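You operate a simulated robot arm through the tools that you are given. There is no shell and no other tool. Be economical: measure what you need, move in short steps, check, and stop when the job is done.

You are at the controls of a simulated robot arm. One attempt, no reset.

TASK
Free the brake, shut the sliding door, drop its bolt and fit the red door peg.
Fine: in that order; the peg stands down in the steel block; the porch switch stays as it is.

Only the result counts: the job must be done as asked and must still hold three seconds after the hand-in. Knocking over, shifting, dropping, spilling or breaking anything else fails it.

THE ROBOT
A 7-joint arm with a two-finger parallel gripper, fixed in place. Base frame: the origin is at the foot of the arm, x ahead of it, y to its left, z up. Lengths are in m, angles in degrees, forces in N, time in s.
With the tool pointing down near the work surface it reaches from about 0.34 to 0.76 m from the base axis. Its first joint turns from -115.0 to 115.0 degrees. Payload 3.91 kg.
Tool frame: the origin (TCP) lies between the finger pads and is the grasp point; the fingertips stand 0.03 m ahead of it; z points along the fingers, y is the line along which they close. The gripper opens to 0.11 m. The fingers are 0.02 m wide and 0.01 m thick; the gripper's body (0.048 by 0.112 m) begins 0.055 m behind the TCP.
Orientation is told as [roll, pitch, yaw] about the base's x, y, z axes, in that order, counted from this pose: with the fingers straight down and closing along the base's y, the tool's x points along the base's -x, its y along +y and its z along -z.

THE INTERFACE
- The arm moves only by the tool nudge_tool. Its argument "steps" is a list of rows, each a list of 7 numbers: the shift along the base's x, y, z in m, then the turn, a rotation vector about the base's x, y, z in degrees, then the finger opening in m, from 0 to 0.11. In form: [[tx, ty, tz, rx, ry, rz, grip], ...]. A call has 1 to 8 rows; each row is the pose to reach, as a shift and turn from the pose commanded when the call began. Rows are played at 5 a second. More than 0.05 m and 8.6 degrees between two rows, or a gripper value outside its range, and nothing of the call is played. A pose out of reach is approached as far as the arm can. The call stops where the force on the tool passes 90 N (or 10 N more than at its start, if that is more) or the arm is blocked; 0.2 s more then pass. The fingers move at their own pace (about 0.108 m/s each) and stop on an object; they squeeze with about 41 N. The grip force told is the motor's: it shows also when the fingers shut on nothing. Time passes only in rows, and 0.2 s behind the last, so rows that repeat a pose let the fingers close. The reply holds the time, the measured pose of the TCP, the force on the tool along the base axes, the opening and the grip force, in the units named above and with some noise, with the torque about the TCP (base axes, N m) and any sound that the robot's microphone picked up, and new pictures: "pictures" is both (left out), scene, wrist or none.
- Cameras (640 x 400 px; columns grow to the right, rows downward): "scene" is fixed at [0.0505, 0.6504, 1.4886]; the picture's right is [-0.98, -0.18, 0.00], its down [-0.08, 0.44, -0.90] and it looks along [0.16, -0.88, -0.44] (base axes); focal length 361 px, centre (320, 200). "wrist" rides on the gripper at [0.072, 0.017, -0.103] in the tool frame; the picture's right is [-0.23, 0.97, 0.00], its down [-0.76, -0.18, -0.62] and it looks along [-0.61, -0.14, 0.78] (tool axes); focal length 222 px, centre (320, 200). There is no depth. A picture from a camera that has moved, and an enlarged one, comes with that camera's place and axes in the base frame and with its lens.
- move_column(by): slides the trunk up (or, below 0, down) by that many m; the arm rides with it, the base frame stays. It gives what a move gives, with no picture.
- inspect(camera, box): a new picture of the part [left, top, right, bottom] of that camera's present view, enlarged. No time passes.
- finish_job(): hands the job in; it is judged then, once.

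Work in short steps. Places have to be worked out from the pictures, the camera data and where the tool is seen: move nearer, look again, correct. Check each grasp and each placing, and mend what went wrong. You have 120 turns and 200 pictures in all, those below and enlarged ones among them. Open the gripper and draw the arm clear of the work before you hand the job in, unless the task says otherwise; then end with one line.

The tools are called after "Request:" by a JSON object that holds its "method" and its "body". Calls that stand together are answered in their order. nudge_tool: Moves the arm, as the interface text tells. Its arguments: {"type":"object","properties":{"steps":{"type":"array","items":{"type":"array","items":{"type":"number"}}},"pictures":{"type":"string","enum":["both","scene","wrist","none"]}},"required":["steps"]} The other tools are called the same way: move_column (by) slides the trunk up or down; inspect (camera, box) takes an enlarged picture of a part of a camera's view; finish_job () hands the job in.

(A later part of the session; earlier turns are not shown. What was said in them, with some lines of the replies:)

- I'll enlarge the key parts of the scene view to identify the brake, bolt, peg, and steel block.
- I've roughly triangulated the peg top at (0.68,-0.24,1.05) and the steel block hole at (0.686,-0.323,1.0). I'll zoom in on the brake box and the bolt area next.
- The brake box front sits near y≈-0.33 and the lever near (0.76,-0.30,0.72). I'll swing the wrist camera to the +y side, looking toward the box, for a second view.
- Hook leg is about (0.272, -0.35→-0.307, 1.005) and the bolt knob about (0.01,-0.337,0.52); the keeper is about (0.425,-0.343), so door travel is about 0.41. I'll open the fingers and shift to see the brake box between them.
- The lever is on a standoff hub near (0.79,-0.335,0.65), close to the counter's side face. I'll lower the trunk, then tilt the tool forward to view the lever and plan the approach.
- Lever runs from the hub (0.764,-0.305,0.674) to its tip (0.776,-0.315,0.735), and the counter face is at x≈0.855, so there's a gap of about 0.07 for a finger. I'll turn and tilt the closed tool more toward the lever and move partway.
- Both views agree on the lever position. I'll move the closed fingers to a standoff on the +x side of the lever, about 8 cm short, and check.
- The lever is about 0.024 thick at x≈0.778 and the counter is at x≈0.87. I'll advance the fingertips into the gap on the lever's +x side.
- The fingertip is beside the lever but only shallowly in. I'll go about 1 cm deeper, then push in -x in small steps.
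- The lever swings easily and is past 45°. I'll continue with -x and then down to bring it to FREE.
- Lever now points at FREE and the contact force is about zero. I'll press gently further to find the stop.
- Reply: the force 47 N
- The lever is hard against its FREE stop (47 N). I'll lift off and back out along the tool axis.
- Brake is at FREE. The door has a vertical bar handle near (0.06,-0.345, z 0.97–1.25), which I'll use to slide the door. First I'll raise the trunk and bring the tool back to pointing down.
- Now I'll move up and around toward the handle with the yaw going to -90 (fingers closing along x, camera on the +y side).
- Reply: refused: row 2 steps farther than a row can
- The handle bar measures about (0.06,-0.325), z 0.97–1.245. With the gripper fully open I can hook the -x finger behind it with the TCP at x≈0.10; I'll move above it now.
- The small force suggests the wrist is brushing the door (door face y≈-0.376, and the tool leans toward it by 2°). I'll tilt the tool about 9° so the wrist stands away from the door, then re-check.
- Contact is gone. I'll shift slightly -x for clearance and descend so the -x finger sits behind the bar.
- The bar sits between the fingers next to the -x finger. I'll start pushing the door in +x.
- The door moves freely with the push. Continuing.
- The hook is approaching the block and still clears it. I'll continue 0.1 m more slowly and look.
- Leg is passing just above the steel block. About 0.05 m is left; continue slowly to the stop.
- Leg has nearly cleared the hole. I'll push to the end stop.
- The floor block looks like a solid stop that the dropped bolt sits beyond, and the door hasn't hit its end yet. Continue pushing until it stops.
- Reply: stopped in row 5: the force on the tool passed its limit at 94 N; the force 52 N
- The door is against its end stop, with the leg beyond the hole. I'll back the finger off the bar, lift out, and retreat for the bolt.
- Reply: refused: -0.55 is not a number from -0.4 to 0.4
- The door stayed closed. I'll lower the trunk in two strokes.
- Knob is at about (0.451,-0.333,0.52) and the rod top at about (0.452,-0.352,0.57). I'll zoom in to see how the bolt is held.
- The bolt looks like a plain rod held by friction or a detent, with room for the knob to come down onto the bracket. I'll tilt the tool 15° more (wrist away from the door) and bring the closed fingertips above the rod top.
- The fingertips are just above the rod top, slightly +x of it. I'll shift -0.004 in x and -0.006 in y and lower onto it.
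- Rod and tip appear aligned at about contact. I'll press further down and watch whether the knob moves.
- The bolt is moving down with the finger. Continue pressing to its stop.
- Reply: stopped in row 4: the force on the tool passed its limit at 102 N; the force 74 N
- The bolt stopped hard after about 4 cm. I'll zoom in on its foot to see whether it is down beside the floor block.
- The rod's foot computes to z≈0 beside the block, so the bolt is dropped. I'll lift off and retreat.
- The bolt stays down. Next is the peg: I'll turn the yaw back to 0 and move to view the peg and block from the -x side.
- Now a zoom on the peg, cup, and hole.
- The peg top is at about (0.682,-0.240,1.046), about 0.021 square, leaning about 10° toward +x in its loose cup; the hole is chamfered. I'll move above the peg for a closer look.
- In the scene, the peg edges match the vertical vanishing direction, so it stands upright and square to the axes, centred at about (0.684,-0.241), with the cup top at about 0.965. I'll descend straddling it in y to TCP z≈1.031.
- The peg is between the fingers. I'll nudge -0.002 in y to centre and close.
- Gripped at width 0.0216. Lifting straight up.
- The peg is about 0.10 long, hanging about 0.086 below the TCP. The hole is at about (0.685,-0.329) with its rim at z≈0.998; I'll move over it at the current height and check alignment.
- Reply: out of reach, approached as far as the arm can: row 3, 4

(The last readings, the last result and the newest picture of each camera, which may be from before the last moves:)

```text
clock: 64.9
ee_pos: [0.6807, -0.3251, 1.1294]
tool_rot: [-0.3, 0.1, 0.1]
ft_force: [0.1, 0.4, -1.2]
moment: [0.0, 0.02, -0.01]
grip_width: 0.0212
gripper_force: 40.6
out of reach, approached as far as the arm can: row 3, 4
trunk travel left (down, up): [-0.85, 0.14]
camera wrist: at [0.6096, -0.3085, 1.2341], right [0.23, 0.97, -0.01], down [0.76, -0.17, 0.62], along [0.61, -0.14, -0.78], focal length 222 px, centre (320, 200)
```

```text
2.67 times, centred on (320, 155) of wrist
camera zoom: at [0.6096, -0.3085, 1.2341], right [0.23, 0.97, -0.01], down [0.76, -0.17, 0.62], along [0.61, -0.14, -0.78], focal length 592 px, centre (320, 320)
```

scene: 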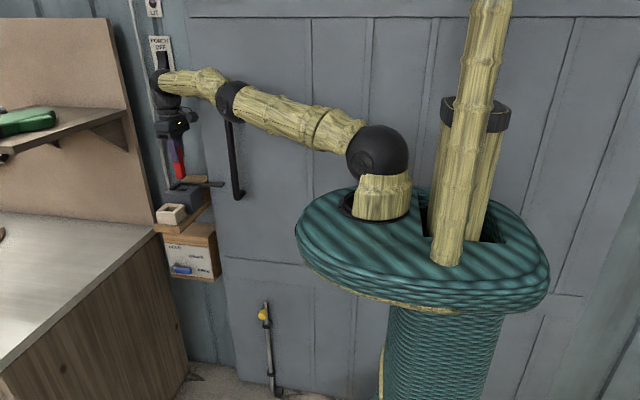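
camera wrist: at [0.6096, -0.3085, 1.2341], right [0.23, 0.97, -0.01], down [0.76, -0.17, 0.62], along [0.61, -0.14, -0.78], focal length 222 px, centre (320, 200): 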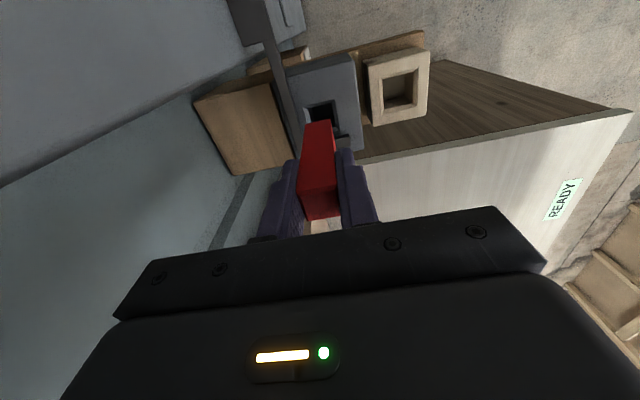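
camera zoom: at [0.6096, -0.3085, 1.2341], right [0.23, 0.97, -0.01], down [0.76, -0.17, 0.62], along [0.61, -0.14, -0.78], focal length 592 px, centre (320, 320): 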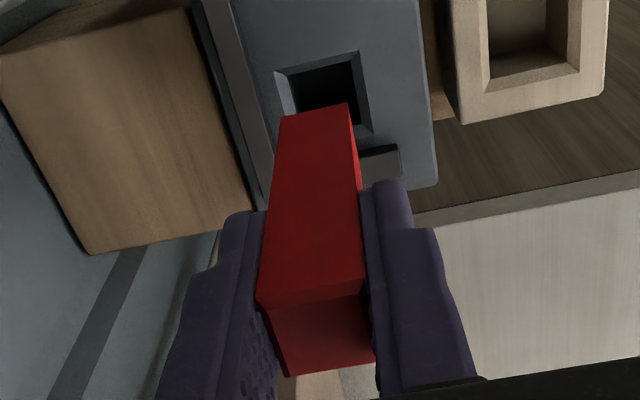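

Slight reach limit here (r≈0.754), but it should improve as I descend. Views put the hole at about (0.683±0.003, -0.325), within the chamfer tolerance. I'll descend until the peg's bottom is just above the rim and look again.

Request:
{"method": "nudge_tool", "body": {"steps": [[0.002, 0.0, -0.012, 0, 0, 0, 0.01], [0.002, 0.0, -0.024, 0, 0, 0, 0.01], [0.002, 0.0, -0.033, 0, 0, 0, 0.01]], "pictures": "both"}}

Request:
{"method": "inspect", "body": {"camera": "scene", "box": [160, 150, 220, 210]}}

Request:
{"method": "inspect", "body": {"camera": "wrist", "box": [260, 80, 380, 180]}}

```text
clock: 65.7
ee_pos: [0.6833, -0.3266, 1.096]
tool_rot: [-0.4, 0.1, 0.0]
ft_force: [-0.1, 0.2, -0.8]
moment: [-0.02, -0.02, 0.01]
grip_width: 0.0211
gripper_force: 41.2
trunk travel left (down, up): [-0.85, 0.14]
camera wrist: at [0.6116, -0.3089, 1.2012], right [0.23, 0.97, -0.01], down [0.76, -0.17, 0.62], along [0.61, -0.15, -0.78], focal length 222 px, centre (320, 200)
```

scene: 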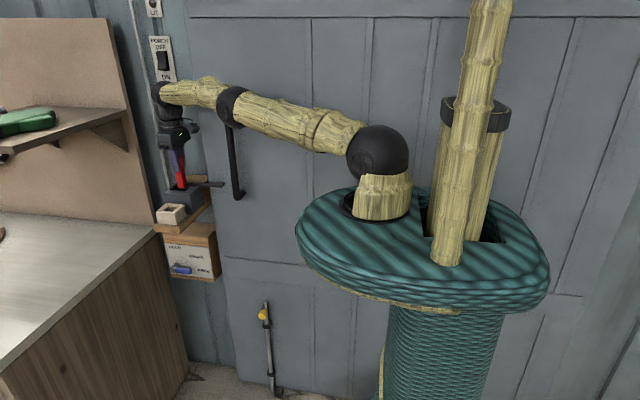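
wrist: 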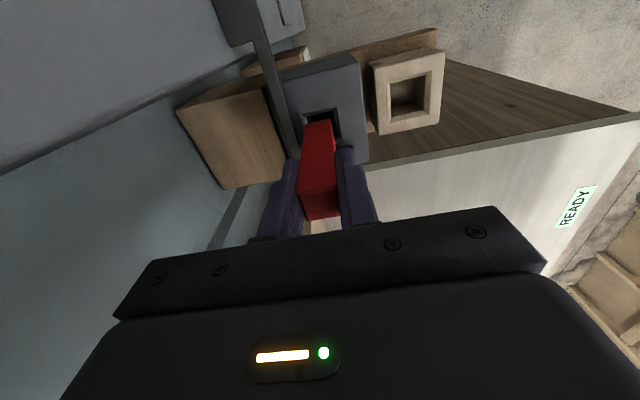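

```text
6.67 times, centred on (190, 180) of scene
camera zoom: at [0.0505, 0.6504, 1.4886], right [-0.98, -0.18, 0.0], down [-0.08, 0.44, -0.9], along [0.16, -0.88, -0.44], focal length 2404 px, centre (1187, 333)
```

zoom: 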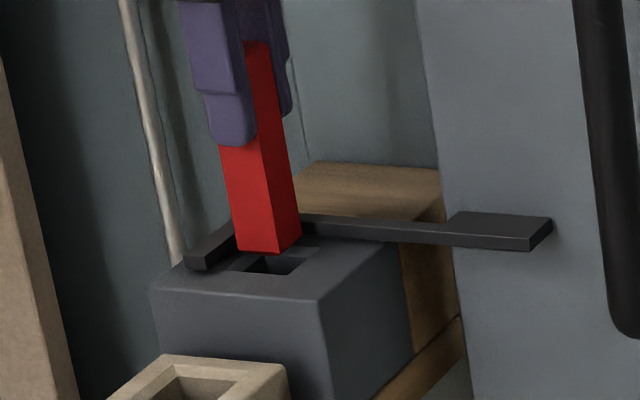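

```text
4.00 times, centred on (320, 130) of wrist
camera zoom: at [0.6116, -0.3089, 1.2012], right [0.23, 0.97, -0.01], down [0.76, -0.17, 0.62], along [0.61, -0.15, -0.78], focal length 888 px, centre (320, 480)
```

zoom: 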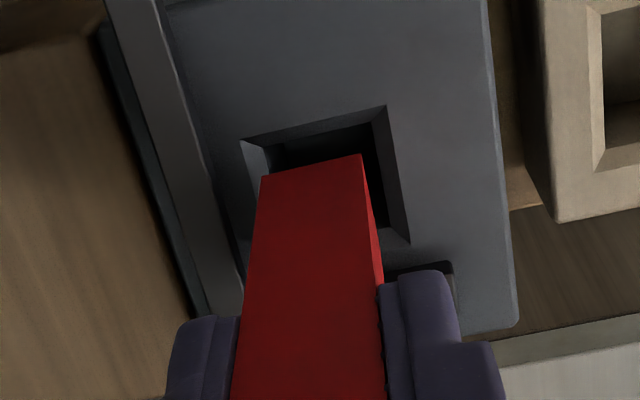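

Both views show the peg bottom centred over the chamfer to within about 1–2 mm. Descending slowly into the hole.

Request:
{"method": "nudge_tool", "body": {"steps": [[-0.0005, 0, -0.008, 0, 0, 0, 0.01], [-0.0005, 0, -0.016, 0, 0, 0, 0.01], [-0.0005, 0, -0.024, 0, 0, 0, 0.01], [-0.0005, 0, -0.032, 0, 0, 0, 0.01], [-0.0005, 0, -0.04, 0, 0, 0, 0.01]], "pictures": "both"}}

Request:
{"method": "inspect", "body": {"camera": "scene", "box": [160, 150, 220, 210]}}

```text
clock: 66.9
ee_pos: [0.6819, -0.326, 1.0567]
tool_rot: [-0.3, 0.1, 0.0]
ft_force: [0.1, -0.1, -1.7]
moment: [0.0, 0.02, 0.01]
grip_width: 0.0214
gripper_force: 41.0
trunk travel left (down, up): [-0.85, 0.14]
camera wrist: at [0.6102, -0.3087, 1.1612], right [0.23, 0.97, -0.01], down [0.76, -0.17, 0.62], along [0.61, -0.15, -0.78], focal length 222 px, centre (320, 200)
```

scene: 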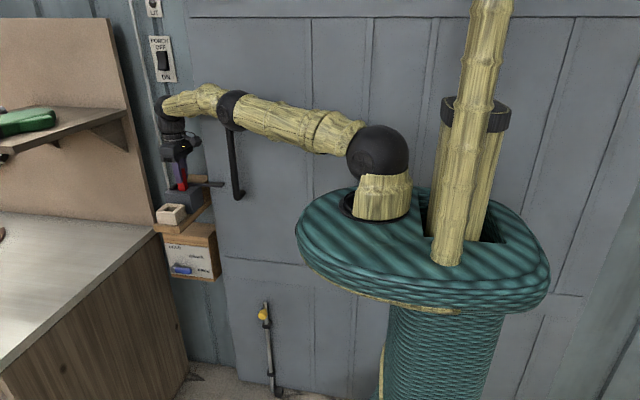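
wrist: 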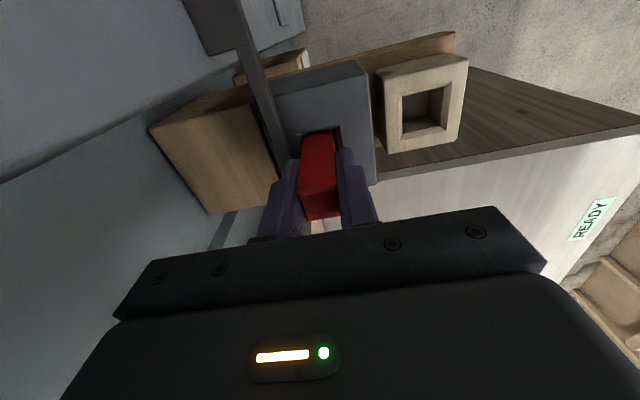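

```text
6.67 times, centred on (190, 180) of scene
camera zoom: at [0.0505, 0.6504, 1.4886], right [-0.98, -0.18, 0.0], down [-0.08, 0.44, -0.9], along [0.16, -0.88, -0.44], focal length 2404 px, centre (1187, 333)
```

zoom: 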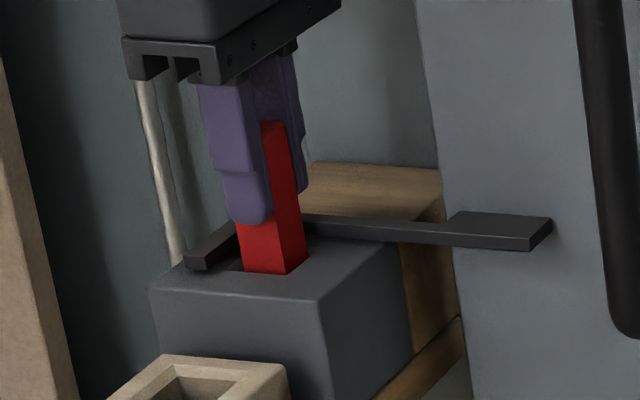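

The peg is entering freely. Down another 8 mm, keeping tips above the hook bar (z≈1.012).

Request:
{"method": "nudge_tool", "body": {"steps": [[0, 0, -0.004, 0, 0, 0, 0.01], [0, 0, -0.008, 0, 0, 0, 0.01]], "pictures": "none"}}

Request:
{"method": "inspect", "body": {"camera": "scene", "box": [160, 150, 220, 210]}}

Request:
{"method": "inspect", "body": {"camera": "wrist", "box": [240, 80, 400, 240]}}

```text
clock: 67.5
ee_pos: [0.6813, -0.3256, 1.0488]
tool_rot: [-0.3, 0.0, 0.0]
ft_force: [0.6, -0.5, -1.3]
moment: [-0.03, -0.03, -0.02]
grip_width: 0.0211
gripper_force: 40.9
trunk travel left (down, up): [-0.85, 0.14]
```

```text
6.67 times, centred on (190, 180) of scene
camera zoom: at [0.0505, 0.6504, 1.4886], right [-0.98, -0.18, 0.0], down [-0.08, 0.44, -0.9], along [0.16, -0.88, -0.44], focal length 2404 px, centre (1187, 333)
```

zoom: 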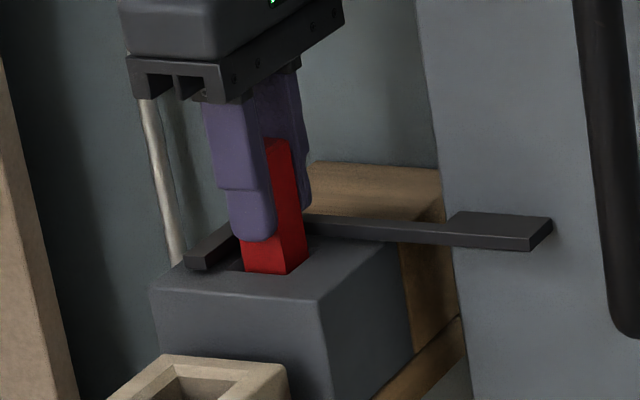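

```text
2.50 times, centred on (320, 160) of wrist
camera zoom: at [0.6098, -0.3086, 1.1524], right [0.23, 0.97, 0.0], down [0.76, -0.17, 0.62], along [0.61, -0.15, -0.78], focal length 555 px, centre (320, 300)
```

zoom: 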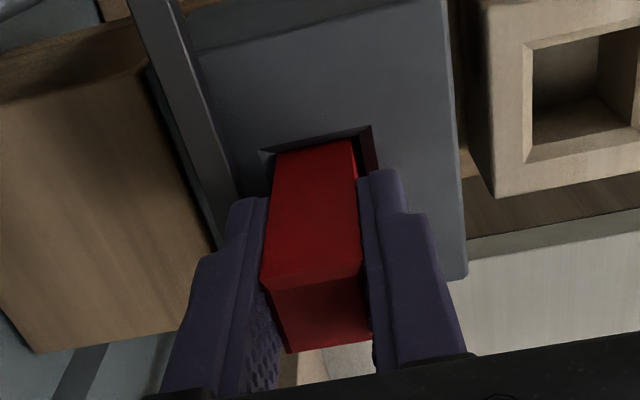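

Clear of the bar. I'll release slightly and let the peg drop the rest of the way.

Request:
{"method": "nudge_tool", "body": {"steps": [[0, 0, 0.0, 0, 0, 0, 0.03], [0, 0, 0.0, 0, 0, 0, 0.04], [0, 0, 0.0, 0, 0, 0, 0.04]], "pictures": "wrist"}}

Request:
{"method": "inspect", "body": {"camera": "scene", "box": [160, 150, 220, 210]}}

```text
clock: 68.3
ee_pos: [0.6812, -0.3271, 1.048]
tool_rot: [-0.3, 0.0, 0.0]
ft_force: [0.3, -0.6, 0.7]
moment: [0.0, -0.03, 0.02]
grip_width: 0.04
gripper_force: 0.1
trunk travel left (down, up): [-0.85, 0.14]
camera wrist: at [0.6097, -0.3086, 1.1527], right [0.23, 0.97, -0.01], down [0.76, -0.17, 0.62], along [0.61, -0.15, -0.78], focal length 222 px, centre (320, 200)
```

wrist: 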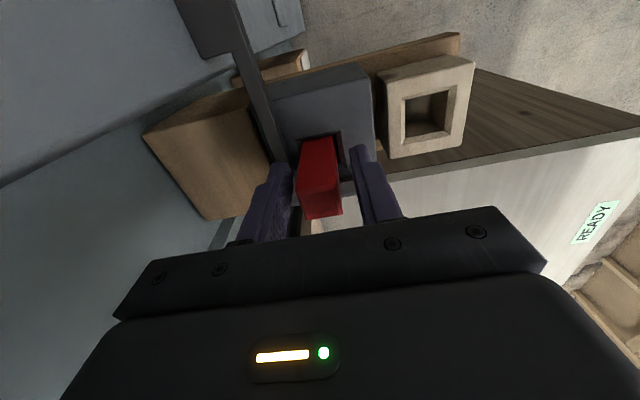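

```text
6.67 times, centred on (190, 180) of scene
camera zoom: at [0.0505, 0.6504, 1.4886], right [-0.98, -0.18, 0.0], down [-0.08, 0.44, -0.9], along [0.16, -0.88, -0.44], focal length 2404 px, centre (1187, 333)
```

zoom: 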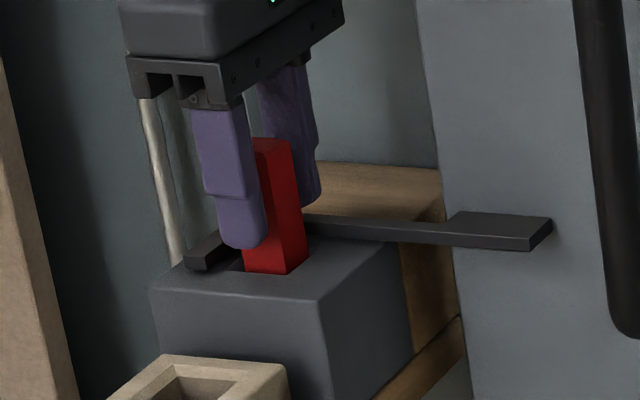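

The peg didn't drop further on release. I'll rise, close the fingers above it, and press down gently to check it is seated.

Request:
{"method": "nudge_tool", "body": {"steps": [[0, 0.001, 0.02, 0, 0, 0, 0.04], [0, 0.001, 0.05, 0, 0, 0, 0.04], [0, 0.001, 0.065, 0, 0, 0, 0.02], [0, 0.001, 0.065, 0, 0, 0, 0.0]], "pictures": "both"}}

Request:
{"method": "inspect", "body": {"camera": "scene", "box": [160, 150, 220, 210]}}

Request:
{"method": "inspect", "body": {"camera": "wrist", "box": [240, 80, 400, 200]}}

```text
clock: 69.3
ee_pos: [0.6795, -0.3258, 1.1134]
tool_rot: [-0.4, 0.1, -0.1]
ft_force: [-0.3, -0.1, -0.4]
moment: [-0.02, -0.02, 0.0]
grip_width: 0.0
gripper_force: 37.4
trunk travel left (down, up): [-0.85, 0.14]
camera wrist: at [0.6087, -0.3076, 1.2182], right [0.23, 0.97, 0.0], down [0.76, -0.17, 0.62], along [0.61, -0.15, -0.78], focal length 222 px, centre (320, 200)
```

scene: 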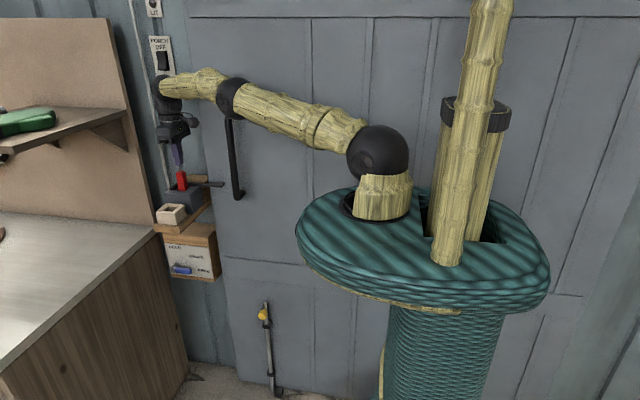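
wrist: 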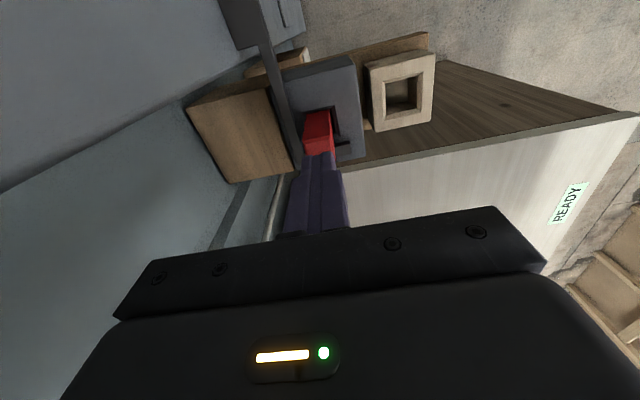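

```text
6.67 times, centred on (190, 180) of scene
camera zoom: at [0.0505, 0.6504, 1.4886], right [-0.98, -0.18, 0.0], down [-0.08, 0.44, -0.9], along [0.16, -0.88, -0.44], focal length 2404 px, centre (1187, 333)
```

zoom: 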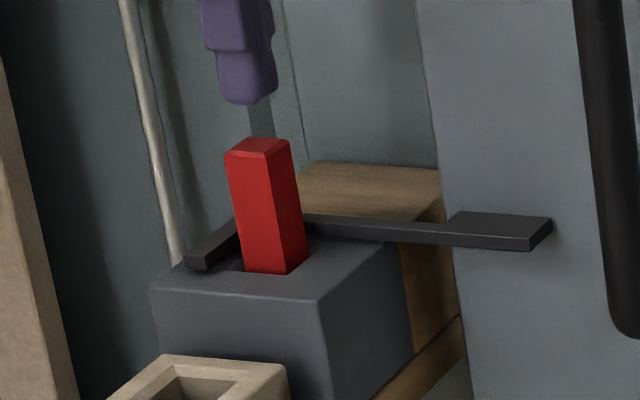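

```text
3.33 times, centred on (320, 140) of wrist
camera zoom: at [0.6087, -0.3076, 1.2182], right [0.23, 0.97, 0.0], down [0.76, -0.17, 0.62], along [0.61, -0.15, -0.78], focal length 740 px, centre (320, 400)
```

zoom: 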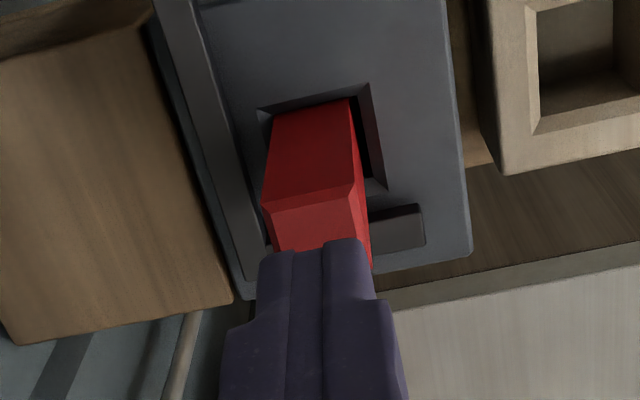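

The peg stands upright in the block. I'll press lightly on top to see if it goes deeper.

Request:
{"method": "nudge_tool", "body": {"steps": [[0.001, 0, -0.012, 0, 0, 0, 0], [0.001, 0, -0.018, 0, 0, 0, 0], [0.001, 0, -0.022, 0, 0, 0, 0], [0.001, 0, -0.026, 0, 0, 0, 0]], "pictures": "none"}}

Request:
{"method": "inspect", "body": {"camera": "scene", "box": [160, 150, 220, 210]}}

```text
clock: 70.3
ee_pos: [0.6817, -0.3241, 1.0899]
tool_rot: [-0.5, -0.2, 0.0]
ft_force: [-0.1, -0.3, 10.9]
moment: [-0.02, 0.02, -0.05]
grip_width: 0.0001
gripper_force: 38.2
trunk travel left (down, up): [-0.85, 0.14]
```

```text
6.67 times, centred on (190, 180) of scene
camera zoom: at [0.0505, 0.6504, 1.4886], right [-0.98, -0.18, 0.0], down [-0.08, 0.44, -0.9], along [0.16, -0.88, -0.44], focal length 2404 px, centre (1187, 333)
```

zoom: 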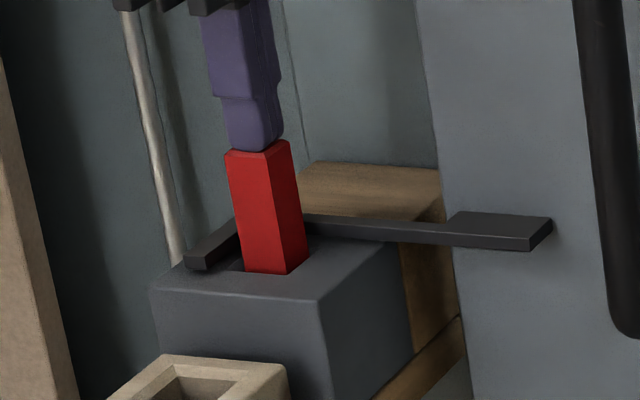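

Contact at 11 N with no movement. Pressing slightly more to confirm it's on the bottom.

Request:
{"method": "nudge_tool", "body": {"steps": [[0, 0, -0.004, 0, 0, 0, 0], [0, 0, -0.008, 0, 0, 0, 0]], "pictures": "none"}}

Request:
{"method": "inspect", "body": {"camera": "scene", "box": [160, 150, 220, 210]}}

```text
clock: 70.9
ee_pos: [0.6806, -0.3244, 1.0896]
tool_rot: [-0.7, -1.0, -0.1]
ft_force: [3.6, -1.3, 47.7]
moment: [-0.06, -0.04, 0.01]
grip_width: 0.0
gripper_force: 37.6
trunk travel left (down, up): [-0.85, 0.14]
```

```text
6.67 times, centred on (190, 180) of scene
camera zoom: at [0.0505, 0.6504, 1.4886], right [-0.98, -0.18, 0.0], down [-0.08, 0.44, -0.9], along [0.16, -0.88, -0.44], focal length 2404 px, centre (1187, 333)
```

zoom: 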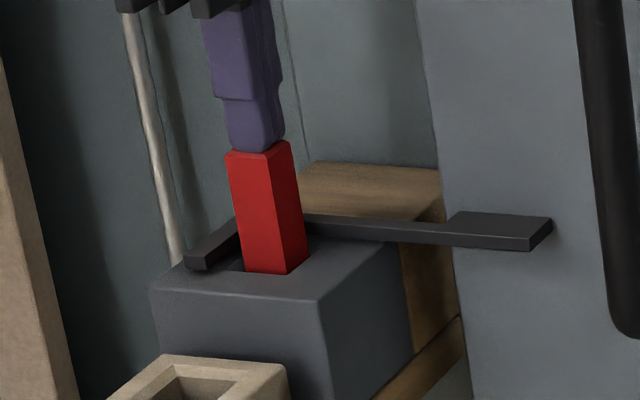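

Rigid at 48 N, so the peg is bottomed and vertical. I'll lift clear, back off, open the gripper, and check everything.

Request:
{"method": "nudge_tool", "body": {"steps": [[0, 0, 0.02, 0, 0, 0, 0], [-0.005, 0.0, 0.06, 0, 0, 0, 0], [-0.03, 0.02, 0.09, 0, 0, 0, 0.0], [-0.07, 0.04, 0.1, 0, 0, 0, 0.04], [-0.11, 0.06, 0.11, 0, 0, 0, 0.08], [-0.15, 0.08, 0.12, 0, 0, 0, 0.1], [-0.19, 0.1, 0.12, 0, 0, 0, 0.1], [-0.22, 0.12, 0.12, 0, 0, 0, 0.1]], "pictures": "both"}}

Request:
{"method": "inspect", "body": {"camera": "scene", "box": [130, 20, 250, 140]}}

Request:
{"method": "inspect", "body": {"camera": "scene", "box": [140, 150, 260, 290]}}

Request:
{"method": "inspect", "body": {"camera": "scene", "box": [220, 290, 310, 400]}}

```text
clock: 72.7
ee_pos: [0.4596, -0.2032, 1.2025]
tool_rot: [-0.3, -0.1, -0.1]
ft_force: [0.3, -0.1, 0.6]
moment: [-0.02, -0.01, 0.02]
grip_width: 0.1002
gripper_force: 0.0
trunk travel left (down, up): [-0.85, 0.14]
camera wrist: at [0.388, -0.186, 1.3063], right [0.23, 0.97, -0.01], down [0.76, -0.17, 0.63], along [0.61, -0.15, -0.78], focal length 222 px, centre (320, 200)
```

scene: 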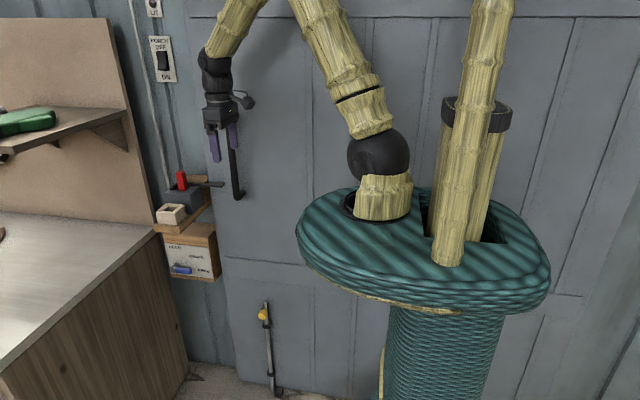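
wrist: 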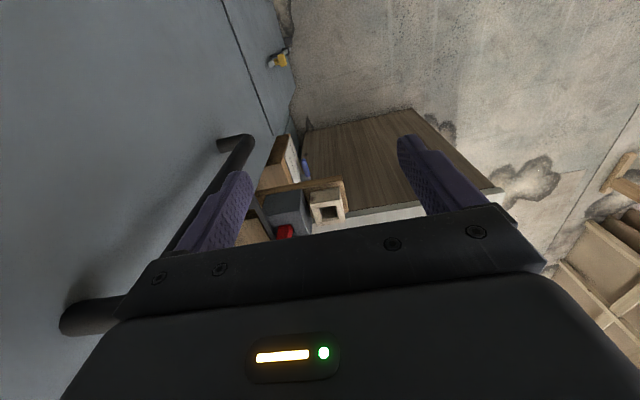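

```text
3.33 times, centred on (190, 80) of scene
camera zoom: at [0.0505, 0.6504, 1.4886], right [-0.98, -0.18, 0.0], down [-0.08, 0.44, -0.9], along [0.16, -0.88, -0.44], focal length 1202 px, centre (753, 600)
```

zoom: 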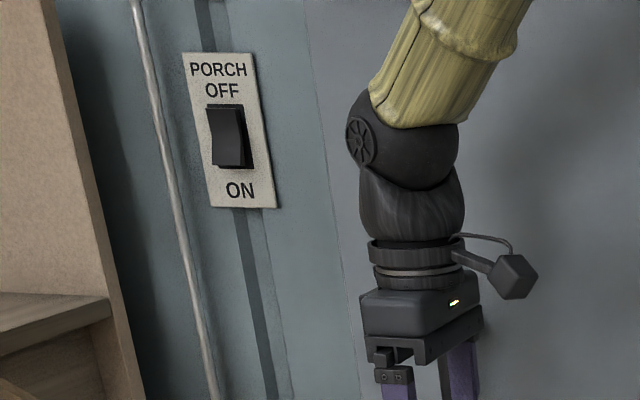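

```text
2.86 times, centred on (200, 220) of scene
camera zoom: at [0.0505, 0.6504, 1.4886], right [-0.98, -0.18, 0.0], down [-0.08, 0.44, -0.9], along [0.16, -0.88, -0.44], focal length 1030 px, centre (663, 143)
```

zoom: 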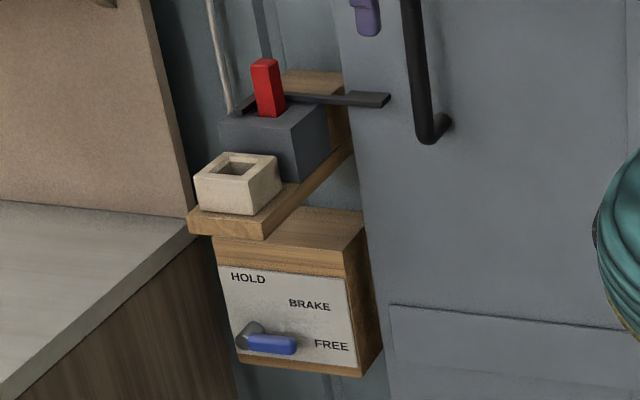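

```text
3.64 times, centred on (265, 345) of scene
camera zoom: at [0.0505, 0.6504, 1.4886], right [-0.98, -0.18, 0.0], down [-0.08, 0.44, -0.9], along [0.16, -0.88, -0.44], focal length 1311 px, centre (520, -327)
```

zoom: 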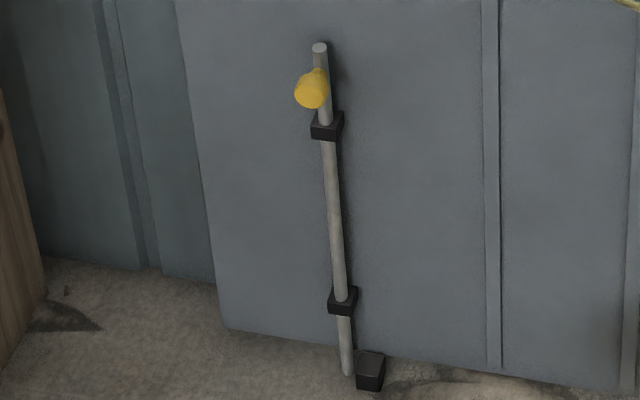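

Everything reads as done: brake FREE, door shut, bolt down, peg in the block, porch switch unchanged. I'll draw the arm a bit farther from the handle before handing in.

Request:
{"method": "nudge_tool", "body": {"steps": [[0, 0.04, 0.01, 0, 0, 0, 0.1], [0, 0.08, 0.02, 0, 0, 0, 0.1], [0, 0.12, 0.03, 0, 0, 0, 0.1], [0, 0.16, 0.03, 0, 0, 0, 0.1]], "pictures": "scene"}}

Request:
{"method": "finish_job", "body": {}}

```text
clock: 73.7
ee_pos: [0.4617, -0.0425, 1.23]
tool_rot: [-0.2, 0.0, 0.0]
ft_force: [0.0, 0.3, -0.5]
moment: [-0.02, 0.01, -0.01]
grip_width: 0.0999
gripper_force: 0.0
trunk travel left (down, up): [-0.85, 0.14]
```

scene: 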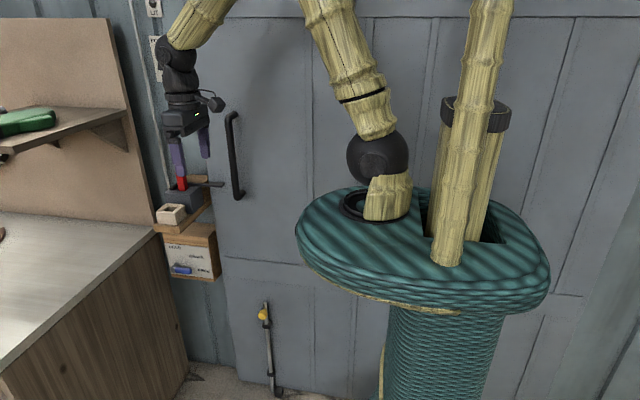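

```text
The job is handed in.
```

In the order asked, I freed the brake, shut the sliding door to its stop, dropped the bolt beside the floor block, and stood the red peg down in the steel block; the porch switch was not touched.
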